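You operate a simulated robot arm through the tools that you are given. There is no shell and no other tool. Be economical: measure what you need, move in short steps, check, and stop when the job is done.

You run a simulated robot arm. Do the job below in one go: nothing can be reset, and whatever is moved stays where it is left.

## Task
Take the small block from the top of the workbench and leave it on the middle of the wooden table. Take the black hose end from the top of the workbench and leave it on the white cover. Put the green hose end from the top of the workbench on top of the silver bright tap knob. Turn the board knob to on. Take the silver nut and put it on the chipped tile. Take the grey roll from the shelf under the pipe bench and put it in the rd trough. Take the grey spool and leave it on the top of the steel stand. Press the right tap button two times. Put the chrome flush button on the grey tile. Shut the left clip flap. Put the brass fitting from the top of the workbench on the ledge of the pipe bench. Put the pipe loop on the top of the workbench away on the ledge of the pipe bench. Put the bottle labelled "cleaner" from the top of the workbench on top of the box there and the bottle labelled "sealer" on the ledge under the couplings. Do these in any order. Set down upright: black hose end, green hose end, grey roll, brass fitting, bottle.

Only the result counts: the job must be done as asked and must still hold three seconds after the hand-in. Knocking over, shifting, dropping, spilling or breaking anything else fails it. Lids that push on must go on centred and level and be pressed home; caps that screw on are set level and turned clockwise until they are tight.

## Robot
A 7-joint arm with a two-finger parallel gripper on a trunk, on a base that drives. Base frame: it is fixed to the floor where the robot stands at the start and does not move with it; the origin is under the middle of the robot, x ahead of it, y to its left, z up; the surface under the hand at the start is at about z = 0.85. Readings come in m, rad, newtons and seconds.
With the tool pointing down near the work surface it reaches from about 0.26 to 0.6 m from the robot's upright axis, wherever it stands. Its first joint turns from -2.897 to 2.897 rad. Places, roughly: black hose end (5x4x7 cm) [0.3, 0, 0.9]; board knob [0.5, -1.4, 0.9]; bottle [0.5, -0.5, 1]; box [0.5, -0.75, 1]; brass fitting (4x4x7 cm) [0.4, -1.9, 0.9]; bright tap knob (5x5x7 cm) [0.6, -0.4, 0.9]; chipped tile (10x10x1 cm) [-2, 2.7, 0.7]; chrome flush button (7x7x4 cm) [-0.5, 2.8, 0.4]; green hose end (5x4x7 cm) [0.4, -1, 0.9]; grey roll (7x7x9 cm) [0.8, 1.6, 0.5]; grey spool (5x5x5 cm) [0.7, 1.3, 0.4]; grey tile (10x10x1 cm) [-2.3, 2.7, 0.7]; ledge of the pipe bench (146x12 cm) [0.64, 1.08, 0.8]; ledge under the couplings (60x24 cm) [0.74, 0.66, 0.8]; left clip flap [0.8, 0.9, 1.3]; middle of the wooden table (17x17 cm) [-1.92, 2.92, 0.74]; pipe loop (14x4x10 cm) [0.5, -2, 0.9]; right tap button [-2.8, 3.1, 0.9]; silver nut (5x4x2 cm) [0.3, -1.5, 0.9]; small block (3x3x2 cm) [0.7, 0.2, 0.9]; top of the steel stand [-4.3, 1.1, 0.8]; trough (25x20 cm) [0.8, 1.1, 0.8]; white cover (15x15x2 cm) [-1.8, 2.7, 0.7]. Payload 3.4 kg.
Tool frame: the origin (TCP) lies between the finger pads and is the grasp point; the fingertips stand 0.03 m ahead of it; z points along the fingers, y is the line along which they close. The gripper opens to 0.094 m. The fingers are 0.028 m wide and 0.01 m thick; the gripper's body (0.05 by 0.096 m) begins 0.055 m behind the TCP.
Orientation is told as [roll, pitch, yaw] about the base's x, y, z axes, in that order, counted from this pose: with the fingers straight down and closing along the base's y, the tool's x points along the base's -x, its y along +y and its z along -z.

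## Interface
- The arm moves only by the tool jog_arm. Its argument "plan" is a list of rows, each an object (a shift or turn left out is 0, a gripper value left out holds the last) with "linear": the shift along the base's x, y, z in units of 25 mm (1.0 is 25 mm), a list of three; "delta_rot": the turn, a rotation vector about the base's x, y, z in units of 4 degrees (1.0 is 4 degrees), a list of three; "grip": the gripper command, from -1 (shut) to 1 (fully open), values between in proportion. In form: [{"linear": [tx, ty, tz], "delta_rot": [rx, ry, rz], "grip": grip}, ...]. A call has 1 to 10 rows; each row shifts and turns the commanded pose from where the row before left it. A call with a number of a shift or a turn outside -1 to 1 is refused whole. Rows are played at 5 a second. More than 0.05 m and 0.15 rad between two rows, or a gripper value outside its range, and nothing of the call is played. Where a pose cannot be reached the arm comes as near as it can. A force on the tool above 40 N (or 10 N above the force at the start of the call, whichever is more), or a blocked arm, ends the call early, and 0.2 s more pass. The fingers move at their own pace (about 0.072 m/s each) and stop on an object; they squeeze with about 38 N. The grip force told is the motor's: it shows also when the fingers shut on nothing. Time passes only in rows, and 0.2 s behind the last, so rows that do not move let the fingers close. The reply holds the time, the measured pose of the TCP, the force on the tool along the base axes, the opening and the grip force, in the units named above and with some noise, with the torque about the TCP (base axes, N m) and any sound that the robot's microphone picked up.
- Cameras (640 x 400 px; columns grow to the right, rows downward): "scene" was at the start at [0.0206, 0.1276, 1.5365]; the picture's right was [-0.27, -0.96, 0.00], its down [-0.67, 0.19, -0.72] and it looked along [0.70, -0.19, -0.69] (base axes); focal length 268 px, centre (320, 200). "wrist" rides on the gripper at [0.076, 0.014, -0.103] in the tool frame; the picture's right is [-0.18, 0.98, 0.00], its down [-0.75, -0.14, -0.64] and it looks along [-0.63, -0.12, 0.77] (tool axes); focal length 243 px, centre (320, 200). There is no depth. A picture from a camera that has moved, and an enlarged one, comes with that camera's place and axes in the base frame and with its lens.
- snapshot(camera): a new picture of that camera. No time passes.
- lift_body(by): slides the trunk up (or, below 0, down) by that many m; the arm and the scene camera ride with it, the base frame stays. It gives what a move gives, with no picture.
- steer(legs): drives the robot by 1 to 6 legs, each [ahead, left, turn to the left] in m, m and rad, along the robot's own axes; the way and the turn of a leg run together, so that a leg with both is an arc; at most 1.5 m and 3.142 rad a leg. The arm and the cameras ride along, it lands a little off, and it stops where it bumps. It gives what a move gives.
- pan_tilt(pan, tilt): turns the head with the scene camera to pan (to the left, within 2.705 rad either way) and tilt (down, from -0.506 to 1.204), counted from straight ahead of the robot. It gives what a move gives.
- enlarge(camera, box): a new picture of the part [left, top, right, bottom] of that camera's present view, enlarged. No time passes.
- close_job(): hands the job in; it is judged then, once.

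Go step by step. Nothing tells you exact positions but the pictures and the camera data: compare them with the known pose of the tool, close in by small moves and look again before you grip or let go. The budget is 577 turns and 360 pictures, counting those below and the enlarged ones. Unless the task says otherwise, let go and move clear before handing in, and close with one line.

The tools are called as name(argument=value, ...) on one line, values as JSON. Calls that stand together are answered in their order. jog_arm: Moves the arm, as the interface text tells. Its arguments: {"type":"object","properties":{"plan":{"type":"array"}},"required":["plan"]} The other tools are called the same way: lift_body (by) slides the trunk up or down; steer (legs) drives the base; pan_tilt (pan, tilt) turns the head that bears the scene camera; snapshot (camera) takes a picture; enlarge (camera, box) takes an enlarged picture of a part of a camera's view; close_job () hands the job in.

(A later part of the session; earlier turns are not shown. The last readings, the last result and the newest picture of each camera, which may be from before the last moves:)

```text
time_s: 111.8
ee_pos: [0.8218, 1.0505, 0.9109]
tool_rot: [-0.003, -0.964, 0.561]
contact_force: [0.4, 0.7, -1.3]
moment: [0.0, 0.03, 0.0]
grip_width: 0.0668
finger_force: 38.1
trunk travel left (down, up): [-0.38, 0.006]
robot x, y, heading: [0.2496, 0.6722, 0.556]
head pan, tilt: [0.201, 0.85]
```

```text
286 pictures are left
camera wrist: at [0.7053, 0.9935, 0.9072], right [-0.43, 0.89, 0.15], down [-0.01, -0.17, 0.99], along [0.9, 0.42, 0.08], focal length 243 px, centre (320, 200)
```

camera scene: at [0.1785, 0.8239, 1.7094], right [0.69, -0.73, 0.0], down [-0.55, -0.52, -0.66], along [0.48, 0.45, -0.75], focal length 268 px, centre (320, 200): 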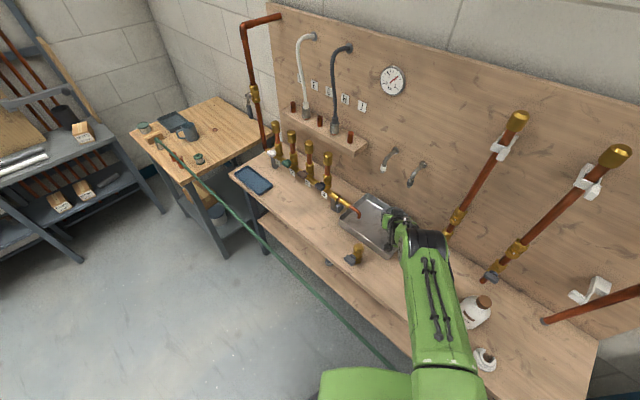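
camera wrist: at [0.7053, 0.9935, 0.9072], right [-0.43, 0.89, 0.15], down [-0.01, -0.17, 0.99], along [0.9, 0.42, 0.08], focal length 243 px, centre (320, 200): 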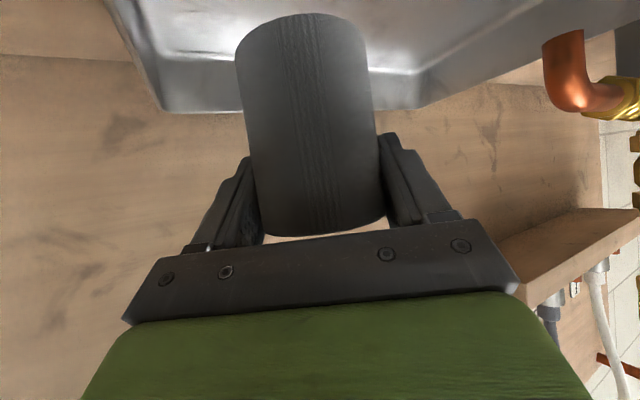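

jog_arm(plan=[{"linear": [0, 0, -0.7]}, {"linear": [0, 0, -0.5]}, {"linear": [0, 0, -0.2]}, {"linear": [0, 0, -0.1]}, {}])

snapshot(camera="wrist")

```text
time_s: 113.0
ee_pos: [0.8209, 1.0505, 0.8738]
tool_rot: [-0.005, -0.963, 0.56]
contact_force: [-0.3, 0.0, -1.2]
moment: [-0.02, 0.0, -0.03]
grip_width: 0.0668
finger_force: 38.0
trunk travel left (down, up): [-0.38, 0.006]
robot x, y, heading: [0.2496, 0.6733, 0.56]
head pan, tilt: [0.201, 0.85]
```

```text
285 pictures are left
camera wrist: at [0.7052, 0.9936, 0.8694], right [-0.43, 0.89, 0.15], down [-0.01, -0.17, 0.99], along [0.9, 0.42, 0.08], focal length 243 px, centre (320, 200)
```

wrist: 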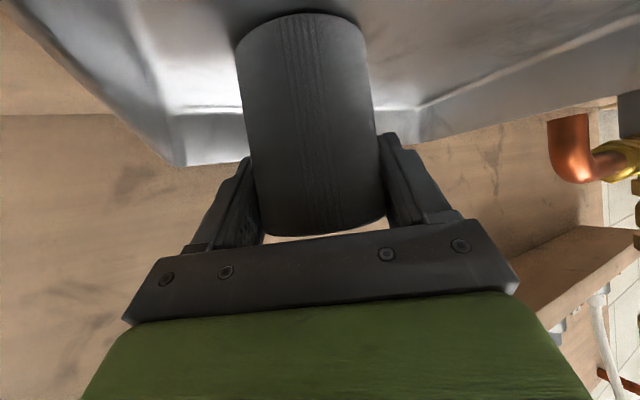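

jog_arm(plan=[{"linear": [0, 0, -0.12]}, {"linear": [0, 0, -0.1]}, {}])

jog_arm(plan=[{"linear": [0, 0, -0.1]}, {"linear": [0, 0, -0.08]}, {}])

```text
time_s: 113.8
ee_pos: [0.8207, 1.0504, 0.8717]
tool_rot: [-0.006, -0.972, 0.56]
contact_force: [-1.0, -0.5, 15.8]
moment: [-0.37, 0.33, 0.0]
grip_width: 0.067
finger_force: 38.2
trunk travel left (down, up): [-0.38, 0.006]
robot x, y, heading: [0.2483, 0.675, 0.557]
head pan, tilt: [0.201, 0.85]
```

```text
time_s: 114.6
ee_pos: [0.8206, 1.0499, 0.8705]
tool_rot: [-0.003, -0.983, 0.56]
contact_force: [0.1, -1.1, 35.1]
moment: [-0.5, 0.48, 0.04]
grip_width: 0.0669
finger_force: 38.2
trunk travel left (down, up): [-0.38, 0.006]
robot x, y, heading: [0.2516, 0.6744, 0.555]
head pan, tilt: [0.201, 0.85]
```

jog_arm(plan=[{"linear": [0, 0, 0.31]}, {"grip": -0.2}, {"grip": 0.6}, {"grip": 1}, {}])

snapshot(camera="wrist")

```text
time_s: 115.8
ee_pos: [0.8209, 1.0506, 0.8696]
tool_rot: [-0.003, -0.963, 0.56]
contact_force: [-0.1, -0.4, 0.4]
moment: [0.03, 0.0, -0.02]
grip_width: 0.094
finger_force: 0.1
trunk travel left (down, up): [-0.38, 0.006]
robot x, y, heading: [0.2503, 0.6757, 0.559]
head pan, tilt: [0.201, 0.85]
```

```text
284 pictures are left
camera wrist: at [0.7053, 0.9937, 0.8668], right [-0.43, 0.89, 0.15], down [-0.01, -0.17, 0.99], along [0.9, 0.42, 0.08], focal length 243 px, centre (320, 200)
```

wrist: 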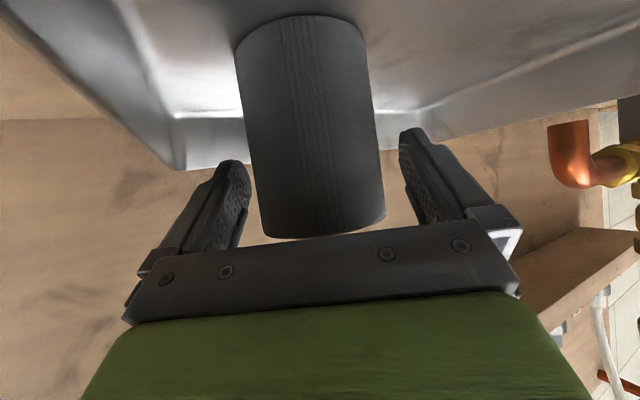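

jog_arm(plan=[{"linear": [-0.7, -0.43, 0.57]}, {"linear": [-0.7, -0.43, 0.57]}, {"linear": [-0.7, -0.43, 0.57]}, {"linear": [-0.7, -0.43, 0.57]}, {"linear": [-0.7, -0.43, 0.8]}, {"linear": [-0.7, -0.43, 0.8]}, {"linear": [0, 0, 1]}, {"linear": [0, 0, 1]}])

snapshot(camera="wrist")

snapshot(camera="scene")

```text
time_s: 117.6
ee_pos: [0.7172, 0.9848, 1.0181]
tool_rot: [-0.006, -0.965, 0.561]
contact_force: [0.4, 0.0, -0.6]
moment: [-0.05, -0.01, -0.02]
grip_width: 0.0942
finger_force: 0.1
trunk travel left (down, up): [-0.38, 0.006]
robot x, y, heading: [0.2488, 0.6739, 0.554]
head pan, tilt: [0.201, 0.85]
```

```text
283 pictures are left
camera wrist: at [0.6002, 0.9282, 1.0141], right [-0.43, 0.89, 0.15], down [-0.01, -0.17, 0.99], along [0.9, 0.42, 0.08], focal length 243 px, centre (320, 200)
```

wrist: 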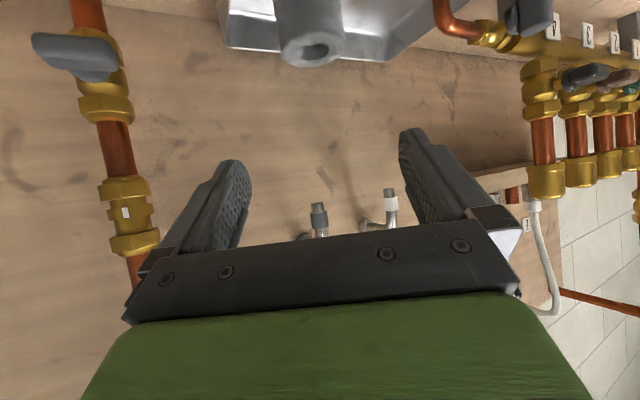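

```text
282 pictures are left
camera scene: at [0.1771, 0.823, 1.7094], right [0.69, -0.73, 0.0], down [-0.55, -0.52, -0.66], along [0.48, 0.45, -0.75], focal length 268 px, centre (320, 200)
```

scene: 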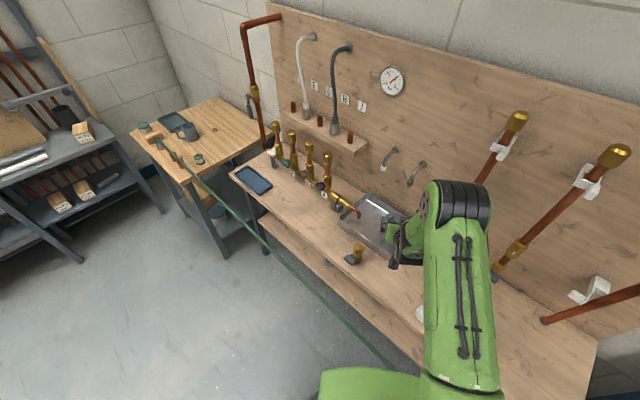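

The roll stands in the trough. Next is the grey spool on the shelf: back off, turn straight and lower again.

steer(legs=[[-0.6, 0, 0], [0, 0, -0.556]])

```text
time_s: 122.5
ee_pos: [0.305, 0.3793, 1.018]
tool_rot: [-0.004, -0.963, 0.007]
contact_force: [0.3, 0.2, 0.6]
moment: [-0.01, 0.01, 0.02]
grip_width: 0.0939
finger_force: 0.0
trunk travel left (down, up): [-0.38, 0.006]
robot x, y, heading: [-0.2546, 0.3576, 0.007]
head pan, tilt: [0.201, 0.85]
```

steer(legs=[[-0.3, 0.889, -0.007]])

lift_body(by=-0.38)

jog_arm(plan=[{"linear": [1, 0, -1]}, {"linear": [1, 0, -1]}, {"linear": [1, 0, -1]}, {"linear": [1, 0, -1]}, {"linear": [0.4, 0, -1]}, {"linear": [0, 0, -1]}, {"linear": [0, 0, -0.4]}])

pan_tilt(pan=0.0, tilt=0.6)

enlarge(camera="scene", box=[240, 120, 480, 270])

snapshot(camera="wrist")

```text
time_s: 127.4
ee_pos: [0.01, 1.2605, 1.017]
tool_rot: [-0.005, -0.965, -0.007]
contact_force: [-0.6, -0.3, -0.4]
moment: [0.02, -0.03, 0.01]
grip_width: 0.0939
finger_force: 0.0
trunk travel left (down, up): [-0.38, 0.006]
robot x, y, heading: [-0.5495, 1.2492, -0.016]
head pan, tilt: [0.201, 0.85]
```

```text
time_s: 131.0
ee_pos: [0.0097, 1.2614, 0.6396]
tool_rot: [-0.006, -0.965, -0.007]
contact_force: [-0.8, 0.6, 0.1]
moment: [-0.02, 0.0, 0.02]
grip_width: 0.0939
finger_force: 0.1
trunk travel left (down, up): [0.0, 0.386]
robot x, y, heading: [-0.5501, 1.2505, -0.011]
head pan, tilt: [0.201, 0.85]
```

```text
time_s: 132.6
ee_pos: [0.1208, 1.2605, 0.4773]
tool_rot: [-0.005, -0.964, -0.007]
contact_force: [0.3, 1.4, 0.1]
moment: [-0.01, -0.03, 0.01]
grip_width: 0.0939
finger_force: 0.0
trunk travel left (down, up): [0.0, 0.386]
robot x, y, heading: [-0.5485, 1.2484, -0.013]
head pan, tilt: [0.201, 0.85]
```

```text
time_s: 133.4
ee_pos: [0.1205, 1.2621, 0.478]
tool_rot: [-0.006, -0.965, -0.008]
contact_force: [0.3, 0.9, -0.3]
moment: [-0.03, -0.02, 0.0]
grip_width: 0.0941
finger_force: 0.1
trunk travel left (down, up): [0.0, 0.386]
robot x, y, heading: [-0.5487, 1.246, -0.007]
head pan, tilt: [0.0, 0.6]
```

```text
2.67 times, centred on (360, 195) of scene
camera zoom: at [-0.5181, 1.3983, 1.351], right [-0.01, -1.0, 0.0], down [-0.57, 0.01, -0.82], along [0.82, -0.01, -0.57], focal length 715 px, centre (213, 213)
```

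zoom: 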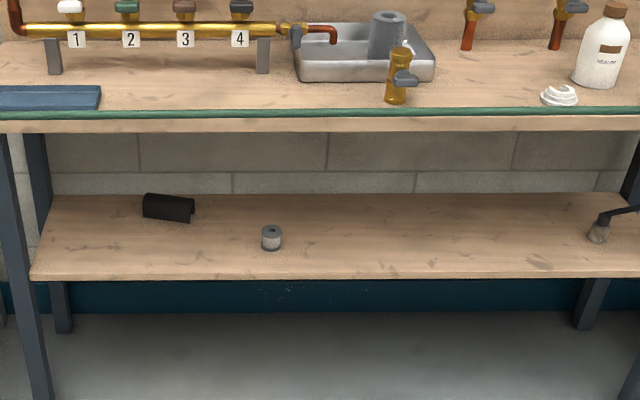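

```text
280 pictures are left
camera wrist: at [-0.0064, 1.2755, 0.4738], right [0.12, 0.98, 0.15], down [-0.1, -0.14, 0.99], along [0.99, -0.13, 0.08], focal length 243 px, centre (320, 200)
```

wrist: 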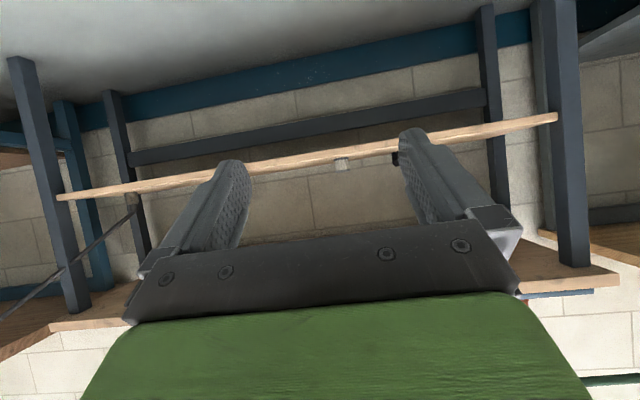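

steer(legs=[[0.45, 0.004, 0.008]])

jog_arm(plan=[{"linear": [0, 0, -0.4]}, {}])

snapshot(camera="wrist")

```text
time_s: 136.1
ee_pos: [0.5705, 1.266, 0.4776]
tool_rot: [-0.005, -0.963, 0.0]
contact_force: [0.3, -0.1, 0.6]
moment: [0.07, 0.0, -0.01]
grip_width: 0.0941
finger_force: 0.0
trunk travel left (down, up): [0.0, 0.386]
robot x, y, heading: [-0.0991, 1.249, -0.007]
head pan, tilt: [0.0, 0.6]
```

```text
time_s: 136.7
ee_pos: [0.5717, 1.2654, 0.4676]
tool_rot: [-0.005, -0.966, -0.001]
contact_force: [0.0, 0.3, 0.2]
moment: [0.02, 0.01, -0.01]
grip_width: 0.0937
finger_force: 0.0
trunk travel left (down, up): [0.0, 0.386]
robot x, y, heading: [-0.0936, 1.2477, -0.005]
head pan, tilt: [0.0, 0.6]
```

```text
279 pictures are left
camera wrist: at [0.4442, 1.2795, 0.4637], right [0.11, 0.98, 0.15], down [-0.1, -0.14, 0.99], along [0.99, -0.12, 0.08], focal length 243 px, centre (320, 200)
```

wrist: 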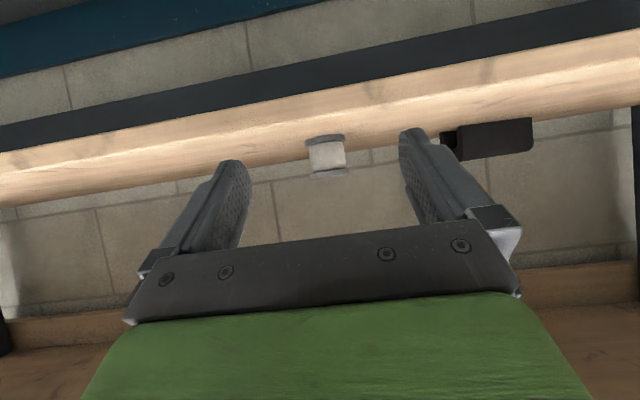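

steer(legs=[[0.09, -0.003, 0]])

snapshot(camera="wrist")

```text
time_s: 137.8
ee_pos: [0.6617, 1.2628, 0.467]
tool_rot: [-0.005, -0.964, 0.001]
contact_force: [0.1, -0.6, -0.2]
moment: [0.01, -0.03, 0.0]
grip_width: 0.0939
finger_force: 0.2
trunk travel left (down, up): [0.0, 0.386]
robot x, y, heading: [-0.0068, 1.2451, -0.008]
head pan, tilt: [0.0, 0.6]
```

```text
278 pictures are left
camera wrist: at [0.5341, 1.2758, 0.4634], right [0.11, 0.98, 0.15], down [-0.1, -0.14, 0.99], along [0.99, -0.12, 0.08], focal length 243 px, centre (320, 200)
```

wrist: 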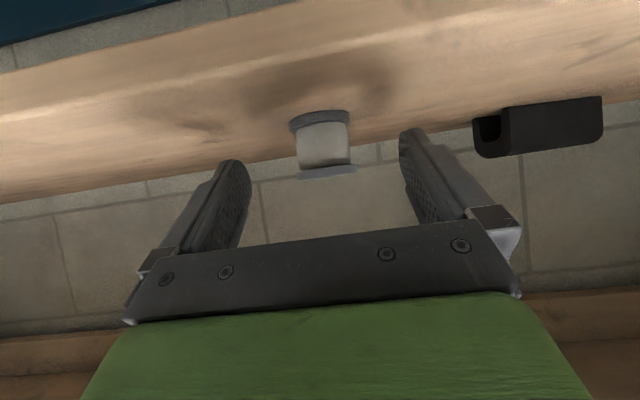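

steer(legs=[[0.045, 0, 0]])

jog_arm(plan=[{"linear": [0, 0, -0.2]}, {}])

snapshot(camera="wrist")

```text
time_s: 138.7
ee_pos: [0.7071, 1.2619, 0.4676]
tool_rot: [-0.005, -0.963, -0.001]
contact_force: [-0.6, 0.9, -0.1]
moment: [0.0, -0.03, -0.01]
grip_width: 0.094
finger_force: 0.1
trunk travel left (down, up): [0.0, 0.386]
robot x, y, heading: [0.0343, 1.2432, -0.005]
head pan, tilt: [0.0, 0.6]
```

```text
time_s: 139.3
ee_pos: [0.7073, 1.2626, 0.4616]
tool_rot: [-0.005, -0.965, 0.001]
contact_force: [0.0, -0.4, -0.4]
moment: [0.0, 0.01, 0.0]
grip_width: 0.094
finger_force: 0.1
trunk travel left (down, up): [0.0, 0.386]
robot x, y, heading: [0.0349, 1.2448, -0.005]
head pan, tilt: [0.0, 0.6]
```

```text
277 pictures are left
camera wrist: at [0.5796, 1.2756, 0.4586], right [0.11, 0.98, 0.15], down [-0.1, -0.14, 0.99], along [0.99, -0.12, 0.08], focal length 243 px, centre (320, 200)
```

wrist: 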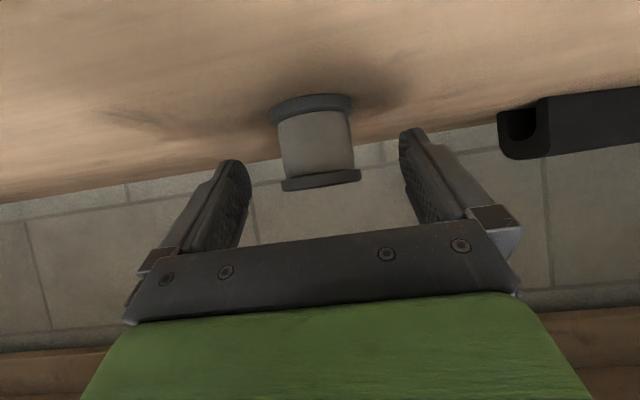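

jog_arm(plan=[{"grip": -1}, {}, {}, {}, {}])

jog_arm(plan=[{"linear": [0, 0, 0.6]}, {"linear": [0, 0, 0.6]}, {"linear": [0, 0, 0.6]}, {}])

snapshot(camera="wrist")

```text
time_s: 140.5
ee_pos: [0.7081, 1.2622, 0.4625]
tool_rot: [-0.006, -0.964, -0.002]
contact_force: [0.2, -0.3, 0.2]
moment: [0.03, 0.03, 0.02]
grip_width: 0.0426
finger_force: 37.4
trunk travel left (down, up): [0.0, 0.386]
robot x, y, heading: [0.0351, 1.2448, -0.005]
head pan, tilt: [0.0, 0.6]
```

```text
time_s: 141.5
ee_pos: [0.7069, 1.2622, 0.5069]
tool_rot: [-0.005, -0.965, -0.002]
contact_force: [0.5, 0.2, -0.6]
moment: [-0.01, 0.01, 0.01]
grip_width: 0.0424
finger_force: 38.1
trunk travel left (down, up): [0.0, 0.386]
robot x, y, heading: [0.035, 1.2483, -0.008]
head pan, tilt: [0.0, 0.6]
```

```text
276 pictures are left
camera wrist: at [0.5796, 1.2752, 0.5041], right [0.11, 0.98, 0.15], down [-0.1, -0.14, 0.99], along [0.99, -0.12, 0.08], focal length 243 px, centre (320, 200)
```

wrist: 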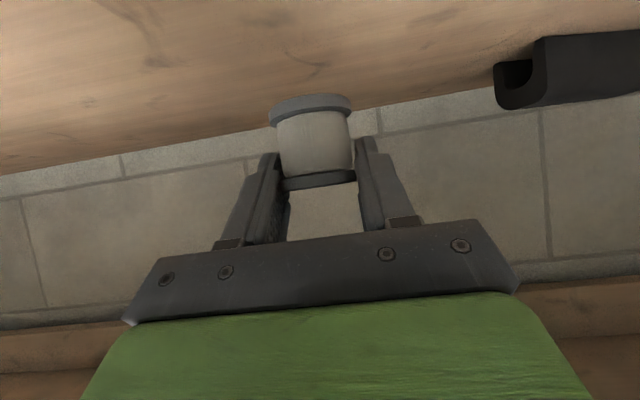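

Spool is held. I back out, raise the trunk and look for the steel stand toward x=-4.3.

steer(legs=[[-0.75, 0, 0]])

lift_body(by=0.38)

jog_arm(plan=[{"linear": [-1, 0, 1]}, {"linear": [-1, 0, 1]}, {"linear": [-1, 0, 1]}, {"linear": [-1, 0, 1]}, {"linear": [-1, 0, 1]}, {"linear": [-1, 0, 0]}, {"linear": [-1, 0, 0]}, {"linear": [-1, 0, 0]}])

steer(legs=[[0, 0, 3.14]])

pan_tilt(pan=0.0, tilt=0.45)

snapshot(camera="scene")

```text
time_s: 145.6
ee_pos: [-0.0398, 1.2658, 0.5085]
tool_rot: [-0.005, -0.965, 0.0]
contact_force: [0.2, -0.1, -0.4]
moment: [-0.02, 0.02, -0.02]
grip_width: 0.0424
finger_force: 38.5
trunk travel left (down, up): [0.0, 0.386]
robot x, y, heading: [-0.7122, 1.2509, -0.007]
head pan, tilt: [0.0, 0.6]
```

```text
time_s: 149.2
ee_pos: [-0.0403, 1.2657, 0.8863]
tool_rot: [-0.005, -0.963, 0.0]
contact_force: [-0.6, 0.5, -0.7]
moment: [0.02, 0.01, -0.02]
grip_width: 0.0426
finger_force: 38.2
trunk travel left (down, up): [-0.38, 0.006]
robot x, y, heading: [-0.7104, 1.2488, -0.006]
head pan, tilt: [0.0, 0.6]
```

```text
time_s: 151.1
ee_pos: [-0.2407, 1.2674, 1.0116]
tool_rot: [-0.005, -0.963, 0.002]
contact_force: [-0.2, -0.4, -0.1]
moment: [-0.01, -0.01, -0.02]
grip_width: 0.0422
finger_force: 37.6
trunk travel left (down, up): [-0.38, 0.006]
robot x, y, heading: [-0.7106, 1.2512, -0.002]
head pan, tilt: [0.0, 0.6]
```

```text
time_s: 158.8
ee_pos: [-1.1788, 1.2395, 1.0141]
tool_rot: [-0.006, -0.962, 3.125]
contact_force: [1.5, 0.6, -0.9]
moment: [-0.03, 0.0, -0.01]
grip_width: 0.0423
finger_force: 37.8
trunk travel left (down, up): [-0.38, 0.006]
robot x, y, heading: [-0.714, 1.2502, 3.13]
head pan, tilt: [0.0, 0.6]
```

```text
time_s: 159.5
ee_pos: [-1.1818, 1.2399, 1.0126]
tool_rot: [-0.006, -0.964, 3.127]
contact_force: [-0.4, -0.4, 1.0]
moment: [-0.03, 0.0, 0.01]
grip_width: 0.0421
finger_force: 37.8
trunk travel left (down, up): [-0.38, 0.006]
robot x, y, heading: [-0.7092, 1.2496, 3.13]
head pan, tilt: [0.0, 0.45]
```

```text
275 pictures are left
camera scene: at [-0.7438, 1.0961, 1.7438], right [0.02, 1.0, 0.0], down [0.44, -0.01, -0.9], along [-0.9, 0.02, -0.44], focal length 268 px, centre (320, 200)
```

scene: 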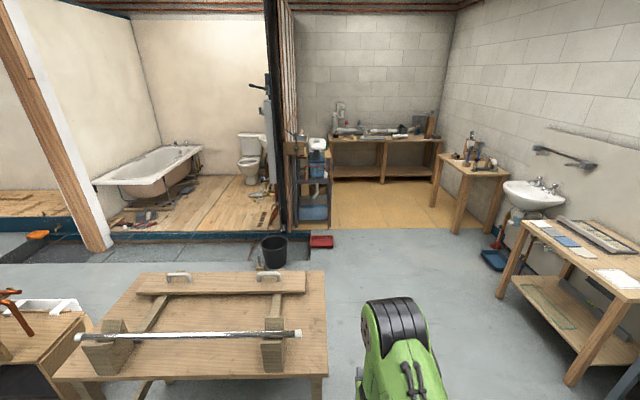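

enlarge(camera="scene", box=[250, 90, 390, 250])

enlarge(camera="scene", box=[420, 110, 640, 310])

```text
2.50 times, centred on (320, 170) of scene
camera zoom: at [-0.7438, 1.0961, 1.7438], right [0.02, 1.0, 0.0], down [0.44, -0.01, -0.9], along [-0.9, 0.02, -0.44], focal length 670 px, centre (320, 275)
```

zoom: 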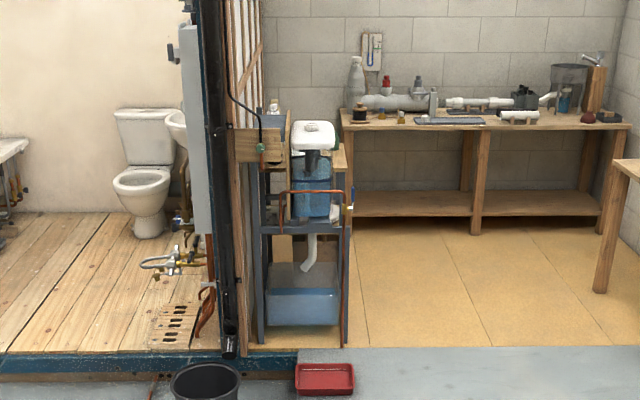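

```text
2.00 times, centred on (530, 210) of scene
camera zoom: at [-0.7438, 1.0961, 1.7438], right [0.02, 1.0, 0.0], down [0.44, -0.01, -0.9], along [-0.9, 0.02, -0.44], focal length 536 px, centre (-100, 180)
```

zoom: 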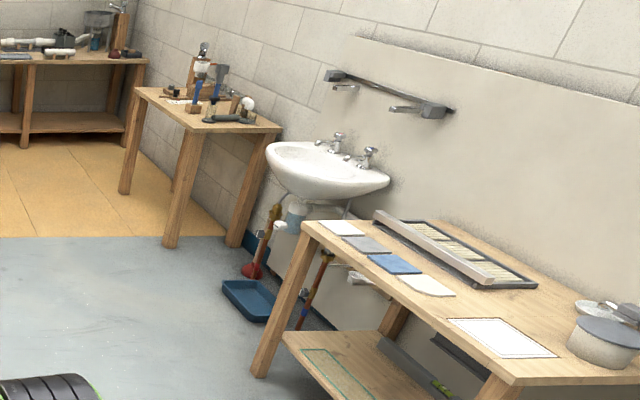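

I go around the clamp table through the free corridor at y≈1.75 toward the stand, then look again.

steer(legs=[[0.2, -0.5, 0], [1.5, 0, 0], [0.2, 0, 0]])

pan_tilt(pan=0.4, tilt=0.5)

snapshot(camera="scene")

```text
time_s: 170.8
ee_pos: [-3.0712, 1.7792, 1.0129]
tool_rot: [-0.005, -0.964, 3.119]
contact_force: [-0.5, 0.5, 0.3]
moment: [-0.01, -0.01, 0.01]
grip_width: 0.0424
finger_force: 37.9
trunk travel left (down, up): [-0.38, 0.006]
robot x, y, heading: [-2.597, 1.789, 3.114]
head pan, tilt: [0.0, 0.45]
```

```text
time_s: 171.7
ee_pos: [-3.0688, 1.7797, 1.0128]
tool_rot: [-0.005, -0.963, 3.121]
contact_force: [1.0, -0.7, -0.2]
moment: [0.04, 0.02, -0.01]
grip_width: 0.0425
finger_force: 38.2
trunk travel left (down, up): [-0.38, 0.006]
robot x, y, heading: [-2.6007, 1.7868, 3.119]
head pan, tilt: [0.4, 0.499]
```

```text
272 pictures are left
camera scene: at [-2.627, 1.5977, 1.7394], right [-0.36, 0.93, 0.0], down [0.45, 0.17, -0.88], along [-0.82, -0.32, -0.48], focal length 268 px, centre (320, 200)
```

scene: 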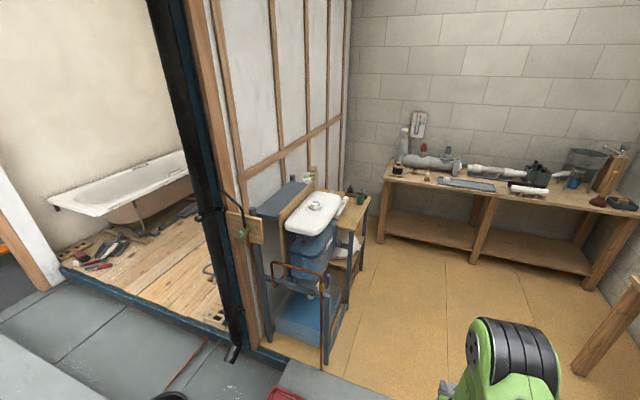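

enlarge(camera="scene", box=[220, 160, 400, 300])

```text
2.86 times, centred on (310, 230) of scene
camera zoom: at [-2.627, 1.5977, 1.7394], right [-0.36, 0.93, 0.0], down [0.45, 0.17, -0.88], along [-0.82, -0.32, -0.48], focal length 766 px, centre (349, 114)
```

zoom: 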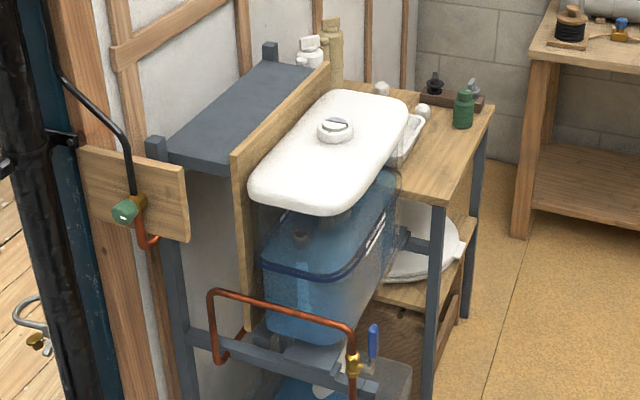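

The stand's wooden top on the right side (around x=-4.15, y=1.2, z≈0.77) has a free patch. I'll drive beside it and face it from the +y side.

steer(legs=[[1.0, -0.08, 0]])

pan_tilt(pan=1.0, tilt=0.7)

snapshot(camera="scene")

```text
time_s: 176.8
ee_pos: [-4.0678, 1.8883, 1.0124]
tool_rot: [-0.007, -0.965, 3.118]
contact_force: [0.8, -0.4, -0.8]
moment: [-0.03, 0.01, -0.02]
grip_width: 0.0425
finger_force: 38.5
trunk travel left (down, up): [-0.38, 0.006]
robot x, y, heading: [-3.6, 1.8926, 3.111]
head pan, tilt: [0.4, 0.499]
```

```text
time_s: 177.8
ee_pos: [-4.0674, 1.8892, 1.0133]
tool_rot: [-0.005, -0.962, 3.12]
contact_force: [0.0, -0.5, -0.8]
moment: [0.03, 0.03, 0.0]
grip_width: 0.0421
finger_force: 38.3
trunk travel left (down, up): [-0.38, 0.006]
robot x, y, heading: [-3.5987, 1.8955, 3.116]
head pan, tilt: [1.0, 0.7]
```

```text
270 pictures are left
camera scene: at [-3.5887, 1.6682, 1.7217], right [-0.83, 0.56, 0.0], down [0.36, 0.53, -0.77], along [-0.43, -0.63, -0.64], focal length 268 px, centre (320, 200)
```

scene: 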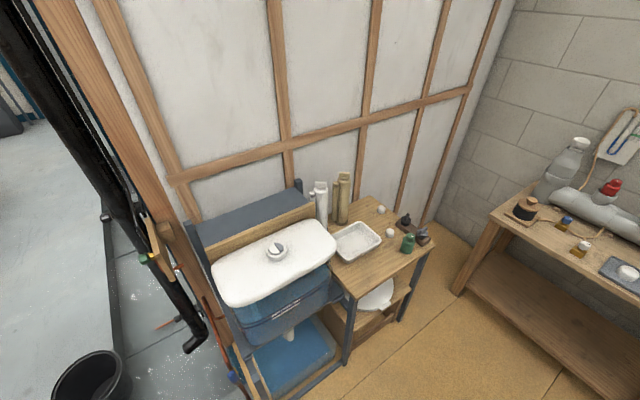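

enlarge(camera="scene", box=[300, 170, 460, 300])

```text
3.08 times, centred on (380, 235) of scene
camera zoom: at [-3.5887, 1.6682, 1.7217], right [-0.83, 0.56, 0.0], down [0.36, 0.53, -0.77], along [-0.43, -0.63, -0.64], focal length 825 px, centre (135, 92)
```

zoom: 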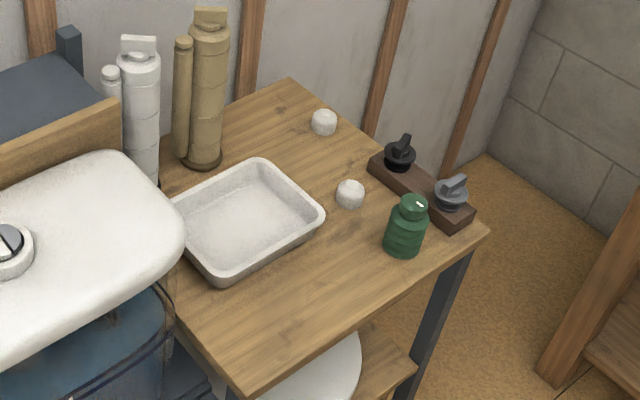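

The stand's wood top lies at z≈0.75 with a free spot at (-4.19, 1.23) between the dish and the green bottle. I drive there facing -y.

steer(legs=[[0.59, -0.01, 0], [0, 0, 1.597]])

pan_tilt(pan=0.0, tilt=0.8)

snapshot(camera="scene")

snapshot(camera="wrist")

```text
time_s: 185.1
ee_pos: [-4.1635, 1.4516, 1.0123]
tool_rot: [-0.005, -0.964, -1.555]
contact_force: [-0.2, 0.7, -0.2]
moment: [0.0, 0.0, -0.01]
grip_width: 0.0423
finger_force: 37.7
trunk travel left (down, up): [-0.38, 0.006]
robot x, y, heading: [-4.1858, 1.9208, -1.563]
head pan, tilt: [1.0, 0.7]
```

```text
time_s: 186.4
ee_pos: [-4.1635, 1.4515, 1.0135]
tool_rot: [-0.005, -0.965, -1.556]
contact_force: [0.0, 0.1, -0.4]
moment: [0.03, 0.0, 0.01]
grip_width: 0.0423
finger_force: 37.6
trunk travel left (down, up): [-0.38, 0.006]
robot x, y, heading: [-4.1899, 1.9217, -1.562]
head pan, tilt: [0.0, 0.799]
```

```text
268 pictures are left
camera scene: at [-4.0337, 1.8994, 1.7134], right [-1.0, -0.01, 0.0], down [-0.01, 0.72, -0.7], along [0.01, -0.7, -0.72], focal length 268 px, centre (320, 200)
```

scene: 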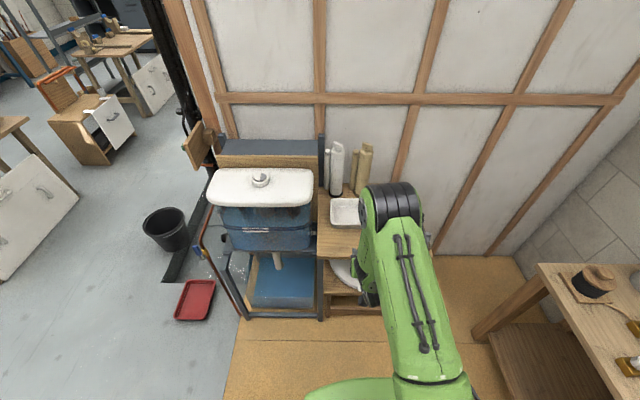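

```text
267 pictures are left
camera wrist: at [-4.1505, 1.578, 1.0088], right [0.98, -0.09, 0.15], down [-0.14, 0.1, 0.99], along [-0.11, -0.99, 0.08], focal length 243 px, centre (320, 200)
```

wrist: 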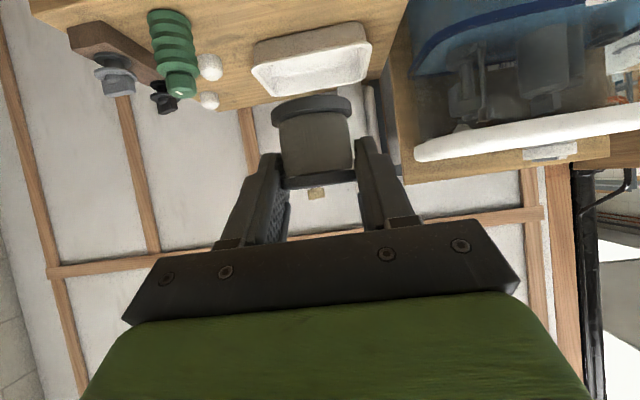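

steer(legs=[[0.215, -0.025, 0]])

jog_arm(plan=[{"linear": [0, 0, -1]}, {"linear": [0, 0, -1]}, {"linear": [0, 0, -1]}, {"linear": [0, 0, -1]}, {"linear": [0, 0, -1]}, {"linear": [0, 0, -1]}, {"linear": [0, 0, -0.8]}, {}])

snapshot(camera="wrist")

snapshot(camera="scene")

```text
time_s: 188.1
ee_pos: [-4.1845, 1.2363, 1.0126]
tool_rot: [-0.004, -0.963, -1.553]
contact_force: [0.7, -0.5, -0.5]
moment: [0.0, 0.03, -0.03]
grip_width: 0.0424
finger_force: 38.1
trunk travel left (down, up): [-0.38, 0.006]
robot x, y, heading: [-4.2113, 1.7041, -1.564]
head pan, tilt: [0.0, 0.799]
```

```text
time_s: 189.8
ee_pos: [-4.1851, 1.2377, 0.8434]
tool_rot: [-0.005, -0.965, -1.553]
contact_force: [-0.2, -0.5, -0.6]
moment: [0.01, 0.01, 0.03]
grip_width: 0.0424
finger_force: 38.2
trunk travel left (down, up): [-0.38, 0.006]
robot x, y, heading: [-4.2092, 1.7055, -1.556]
head pan, tilt: [0.0, 0.799]
```

```text
266 pictures are left
camera wrist: at [-4.1721, 1.364, 0.8392], right [0.98, -0.09, 0.15], down [-0.14, 0.1, 0.99], along [-0.1, -0.99, 0.08], focal length 243 px, centre (320, 200)
```

wrist: 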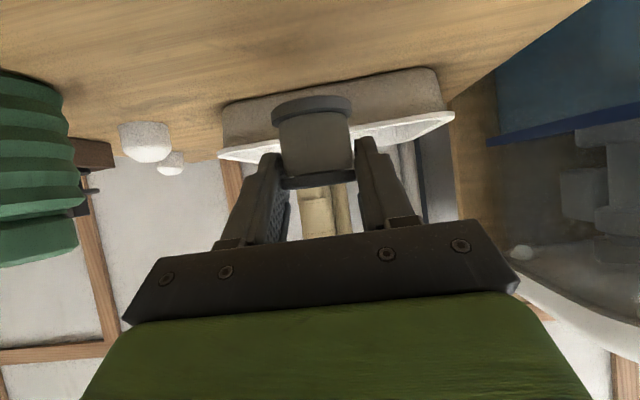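

```text
265 pictures are left
camera scene: at [-4.0561, 1.6853, 1.7134], right [-1.0, -0.01, 0.0], down [-0.01, 0.72, -0.7], along [0.01, -0.7, -0.72], focal length 268 px, centre (320, 200)
```

scene: 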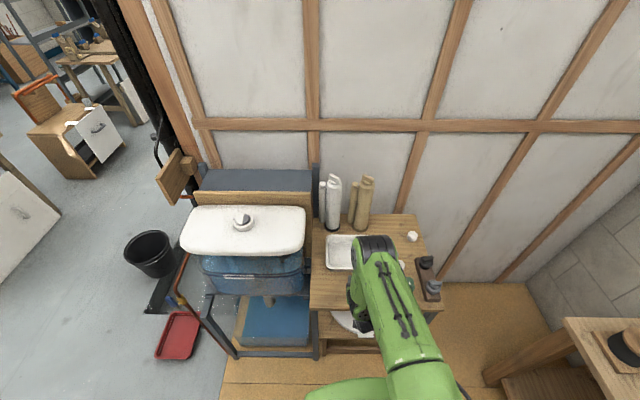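

jog_arm(plan=[{"linear": [0, 0, -0.7]}, {"linear": [0, 0, -0.7]}, {"linear": [0, 0, -0.3]}, {"linear": [0, 0, -0.15]}, {"linear": [0, 0, -0.15]}, {"linear": [0, 0, -0.15]}, {"linear": [0, 0, -0.1]}])

```text
time_s: 191.2
ee_pos: [-4.1833, 1.2355, 0.7947]
tool_rot: [-0.003, -0.98, -1.551]
contact_force: [0.7, 4.6, 15.5]
moment: [0.05, -0.01, -0.03]
grip_width: 0.0424
finger_force: 37.9
trunk travel left (down, up): [-0.38, 0.006]
robot x, y, heading: [-4.2102, 1.7033, -1.563]
head pan, tilt: [0.0, 0.799]
stopped in row 6: the force on the tool passed its limit at 43 N (the readings are from after the stop); the commanded pose is now the measured one
```

jog_arm(plan=[{"linear": [0, 0, 0.05]}, {"grip": -0.5}, {"grip": 0.2}, {"grip": 1}, {}])

snapshot(camera="wrist")

```text
time_s: 192.4
ee_pos: [-4.1861, 1.2342, 0.7965]
tool_rot: [-0.003, -0.974, -1.553]
contact_force: [0.4, -0.2, 0.1]
moment: [-0.04, 0.0, 0.01]
grip_width: 0.0944
finger_force: 0.0
trunk travel left (down, up): [-0.38, 0.006]
robot x, y, heading: [-4.2091, 1.7072, -1.56]
head pan, tilt: [0.0, 0.799]
```

```text
264 pictures are left
camera wrist: at [-4.172, 1.3615, 0.7898], right [0.98, -0.09, 0.15], down [-0.14, 0.1, 0.98], along [-0.1, -0.99, 0.09], focal length 243 px, centre (320, 200)
```

wrist: 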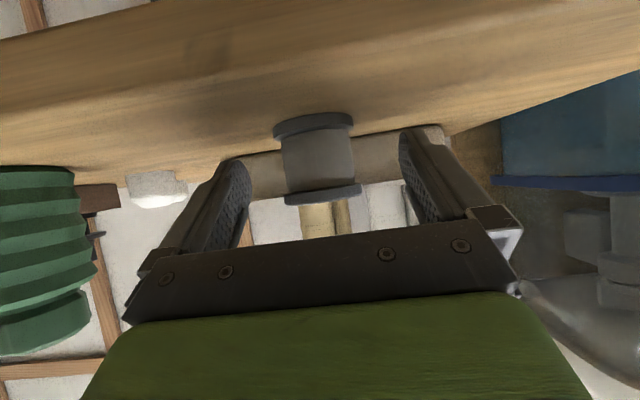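

jog_arm(plan=[{"linear": [0, 0.82, 0.57]}, {"linear": [0, 0.82, 0.57]}, {"linear": [0, 0.82, 0.57]}, {"linear": [0, 0.82, 0.57]}, {"linear": [0, 0.5, 1]}, {"linear": [0, 0, 1]}, {"linear": [0, 0, 1]}, {"linear": [0, 0, 1]}])

enlarge(camera="scene", box=[280, 200, 460, 340])

```text
time_s: 194.2
ee_pos: [-4.1836, 1.3298, 0.9518]
tool_rot: [-0.003, -0.974, -1.555]
contact_force: [-1.1, 0.1, -0.5]
moment: [-0.01, -0.01, 0.04]
grip_width: 0.0944
finger_force: 0.0
trunk travel left (down, up): [-0.38, 0.006]
robot x, y, heading: [-4.2068, 1.7045, -1.562]
head pan, tilt: [0.0, 0.799]
```

```text
2.86 times, centred on (370, 270) of scene
camera zoom: at [-4.056, 1.6856, 1.7135], right [-1.0, -0.01, 0.0], down [-0.01, 0.72, -0.7], along [0.01, -0.7, -0.72], focal length 766 px, centre (177, 0)
```

zoom: 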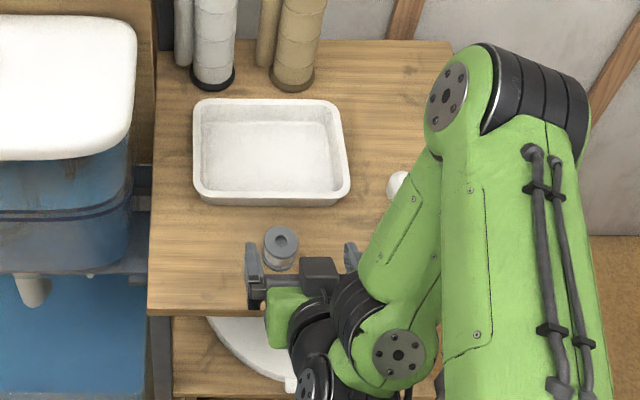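

Spool done. Now to the washbasin taps: I drive to about (-2.8, 2.0) facing +y and look.

steer(legs=[[-0.25, 0, 0], [0, 0, 1.562], [1.4, 0, 0], [0, 0, 1.571]])

pan_tilt(pan=0.0, tilt=0.65)

snapshot(camera="scene")

```text
time_s: 210.2
ee_pos: [-2.8348, 2.3358, 0.9509]
tool_rot: [-0.005, -0.974, 1.579]
contact_force: [1.0, -0.4, 0.6]
moment: [0.0, 0.0, 0.04]
grip_width: 0.0938
finger_force: 0.1
trunk travel left (down, up): [-0.38, 0.006]
robot x, y, heading: [-2.8155, 1.9574, 1.566]
head pan, tilt: [0.0, 0.799]
```

```text
time_s: 210.9
ee_pos: [-2.8333, 2.3366, 0.9513]
tool_rot: [-0.003, -0.975, 1.577]
contact_force: [0.1, 0.0, -0.1]
moment: [-0.01, 0.04, 0.01]
grip_width: 0.0939
finger_force: 0.0
trunk travel left (down, up): [-0.38, 0.006]
robot x, y, heading: [-2.8133, 1.955, 1.572]
head pan, tilt: [0.0, 0.649]
```

```text
262 pictures are left
camera scene: at [-2.9639, 1.9832, 1.726], right [1.0, 0.0, 0.0], down [0.0, -0.61, -0.8], along [0.0, 0.8, -0.61], focal length 268 px, centre (320, 200)
```

scene: 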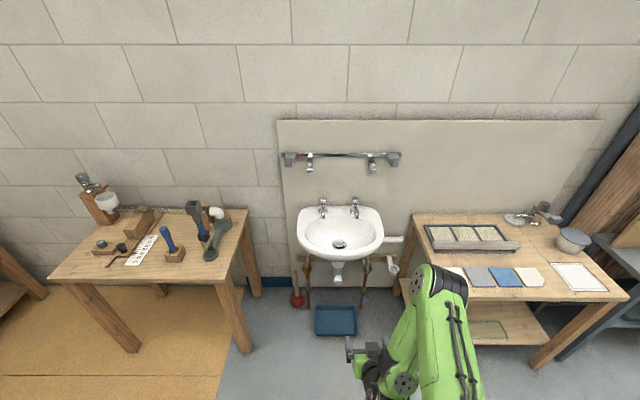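

enlarge(camera="scene", box=[280, 180, 400, 270])

enlarge(camera="scene", box=[400, 190, 640, 320])

```text
4.44 times, centred on (340, 225) of scene
camera zoom: at [-2.9639, 1.9832, 1.726], right [1.0, 0.0, 0.0], down [0.0, -0.61, -0.8], along [0.0, 0.8, -0.61], focal length 1191 px, centre (231, 89)
```

zoom: 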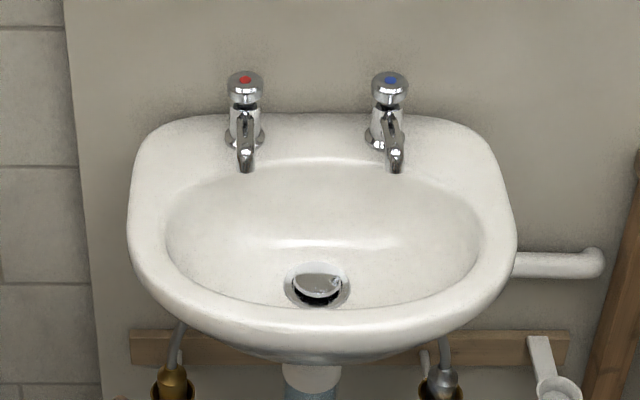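

```text
2.67 times, centred on (520, 255) of scene
camera zoom: at [-2.9639, 1.9832, 1.726], right [1.0, 0.0, 0.0], down [0.0, -0.61, -0.8], along [0.0, 0.8, -0.61], focal length 715 px, centre (-213, 53)
```

zoom: 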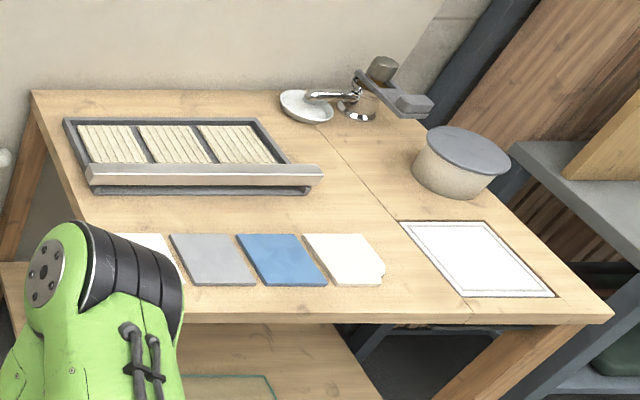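

The right (blue) tap's button is at about (-2.778, 3.10, 0.885). I'll come closer with shut fingers.

jog_arm(plan=[{"grip": -1, "linear": [0, 0, 1]}, {}, {}])

steer(legs=[[0.46, -0.055, 0]])

jog_arm(plan=[{"linear": [0, 1, 0]}, {"linear": [0, 1, 0]}, {"linear": [0, 1, 0]}, {"linear": [0, 1, 0]}, {"linear": [0, 1, 0]}, {"linear": [0, 1, 0]}, {"linear": [0, 1, 0]}, {"linear": [0, 1, 0]}])

snapshot(camera="wrist")

snapshot(camera="scene")

```text
time_s: 211.7
ee_pos: [-2.8324, 2.3365, 0.9764]
tool_rot: [-0.004, -0.973, 1.578]
contact_force: [0.3, 0.1, -0.4]
moment: [-0.01, 0.02, 0.03]
grip_width: 0.0001
finger_force: 16.6
trunk travel left (down, up): [-0.38, 0.006]
robot x, y, heading: [-2.8134, 1.9573, 1.572]
head pan, tilt: [0.0, 0.649]
```

```text
time_s: 214.5
ee_pos: [-2.7813, 2.8024, 0.976]
tool_rot: [-0.003, -0.975, 1.581]
contact_force: [-0.2, 0.3, 0.0]
moment: [0.01, 0.03, 0.01]
grip_width: 0.0001
finger_force: 32.9
trunk travel left (down, up): [-0.38, 0.006]
robot x, y, heading: [-2.7603, 2.4244, 1.578]
head pan, tilt: [0.0, 0.649]
```

```text
time_s: 216.3
ee_pos: [-2.8057, 2.8672, 0.9619]
tool_rot: [0.01, -0.971, 1.591]
contact_force: [-0.5, 0.8, -0.8]
moment: [0.02, -0.02, -0.02]
grip_width: 0.0001
finger_force: 32.8
out of reach, approached as far as the arm can: row 3, 4, 5, 6, 7, 8
trunk travel left (down, up): [-0.38, 0.006]
robot x, y, heading: [-2.7621, 2.4207, 1.578]
head pan, tilt: [0.0, 0.649]
```

```text
259 pictures are left
camera wrist: at [-2.8159, 2.7379, 0.9577], right [-0.98, 0.07, 0.16], down [0.15, -0.1, 0.98], along [0.09, 0.99, 0.09], focal length 243 px, centre (320, 200)
```

wrist: 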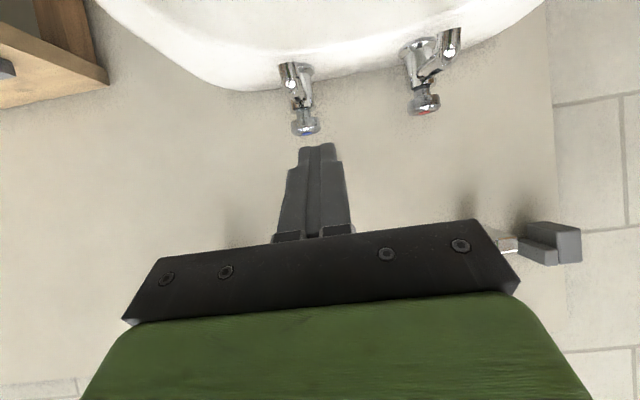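

```text
258 pictures are left
camera scene: at [-2.9098, 2.449, 1.7261], right [1.0, 0.0, 0.0], down [0.0, -0.6, -0.8], along [0.0, 0.8, -0.6], focal length 268 px, centre (320, 200)
```

scene: 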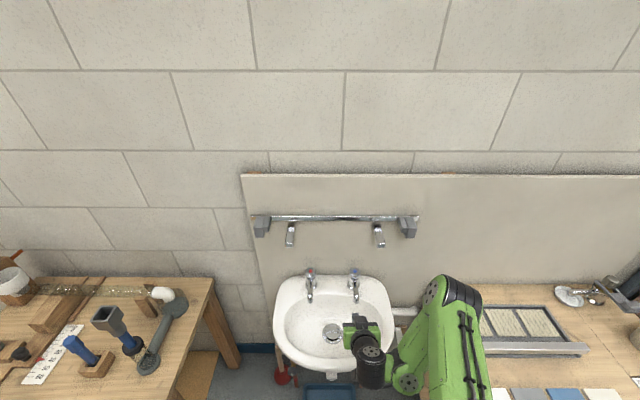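

The arm got stuck in a folded branch. I'll straighten the tool toward vertical and try stretching again.

jog_arm(plan=[{"linear": [0, -1, 0.5], "delta_rot": [-1, 0, 0]}, {"linear": [0, -0.5, 0.5], "delta_rot": [-1, 0, 0]}, {"delta_rot": [-1, 0, 0]}, {"delta_rot": [-1, 0, 0]}, {"delta_rot": [-1, 0, 0]}, {"delta_rot": [-1, 0, 0]}, {"delta_rot": [-1, 0, 0]}, {"delta_rot": [-1, 0, 0]}])

jog_arm(plan=[{"linear": [0, 1, 0]}, {"linear": [0, 1, 0]}, {"linear": [0, 1, 0]}, {"linear": [0, 1, 0]}, {"linear": [0, 1, 0]}, {"linear": [0, 1, 0]}])

snapshot(camera="scene")

```text
time_s: 218.1
ee_pos: [-2.8011, 2.7967, 0.9378]
tool_rot: [0.005, -0.429, 1.577]
contact_force: [0.5, 0.1, -0.9]
moment: [-0.01, 0.02, -0.01]
grip_width: 0.0001
finger_force: 32.1
out of reach, approached as far as the arm can: row 3, 4, 7, 8
trunk travel left (down, up): [-0.38, 0.006]
robot x, y, heading: [-2.7612, 2.4223, 1.577]
head pan, tilt: [0.0, 0.649]
```

```text
time_s: 219.5
ee_pos: [-2.8014, 2.7942, 0.935]
tool_rot: [0.001, -0.423, 1.578]
contact_force: [-0.9, 1.0, -0.3]
moment: [-0.02, 0.01, 0.0]
grip_width: 0.0001
finger_force: 32.6
out of reach, approached as far as the arm can: row 1, 2, 3, 4, 5, 6
trunk travel left (down, up): [-0.38, 0.006]
robot x, y, heading: [-2.7621, 2.4277, 1.576]
head pan, tilt: [0.0, 0.649]
```

```text
257 pictures are left
camera scene: at [-2.9102, 2.4489, 1.726], right [1.0, 0.01, 0.0], down [0.0, -0.6, -0.8], along [0.0, 0.8, -0.6], focal length 268 px, centre (320, 200)
```

scene: 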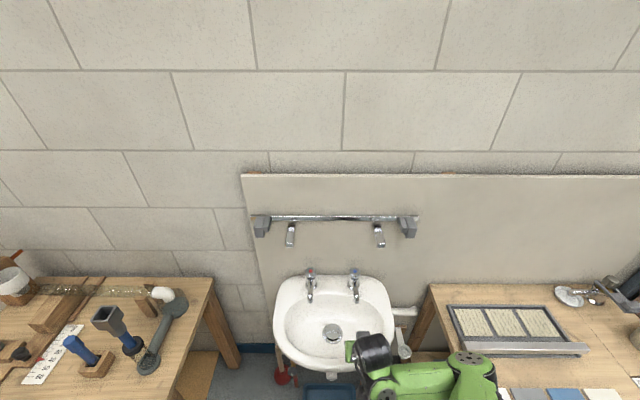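

jog_arm(plan=[{"linear": [0, -0.5, 1], "delta_rot": [-1, 0, 0]}, {"linear": [0, -0.5, 1], "delta_rot": [-1, 0, 0]}, {"linear": [0, -0.5, 1], "delta_rot": [-1, 0, 0]}, {"linear": [0, 0, 1], "delta_rot": [-1, 0, 0]}, {"linear": [0, 0, 1], "delta_rot": [-1, 0, 0]}, {"linear": [0, 0, 1], "delta_rot": [-1, 0, 0]}, {"linear": [0, 0, 1]}, {"linear": [0, 0, 1]}, {"linear": [0, 0, 1]}, {"linear": [0, 0, 1]}])

snapshot(camera="scene")

```text
time_s: 220.6
ee_pos: [-2.7718, 2.7255, 0.9296]
tool_rot: [0.085, -0.285, 1.456]
contact_force: [0.9, -0.4, -0.4]
moment: [-0.01, 0.0, -0.01]
grip_width: 0.0
finger_force: 32.3
out of reach, approached as far as the arm can: row 1, 2, 3, 4, 5
trunk travel left (down, up): [-0.38, 0.006]
robot x, y, heading: [-2.7583, 2.4238, 1.58]
head pan, tilt: [0.0, 0.649]
stopped in row 5: the arm was blocked; the commanded pose is now the measured one
```

```text
256 pictures are left
camera scene: at [-2.9102, 2.4491, 1.726], right [1.0, 0.01, 0.0], down [0.0, -0.6, -0.8], along [0.0, 0.8, -0.6], focal length 268 px, centre (320, 200)
```

scene: 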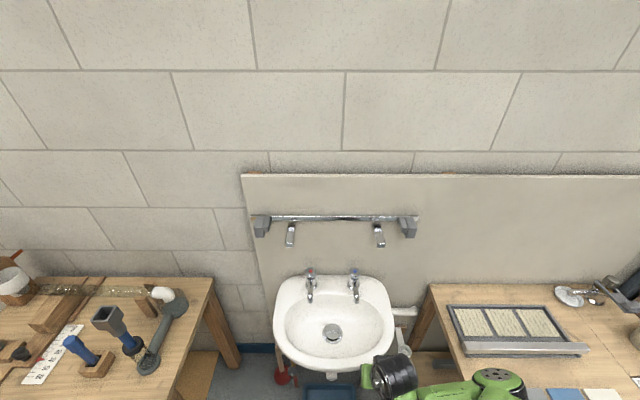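

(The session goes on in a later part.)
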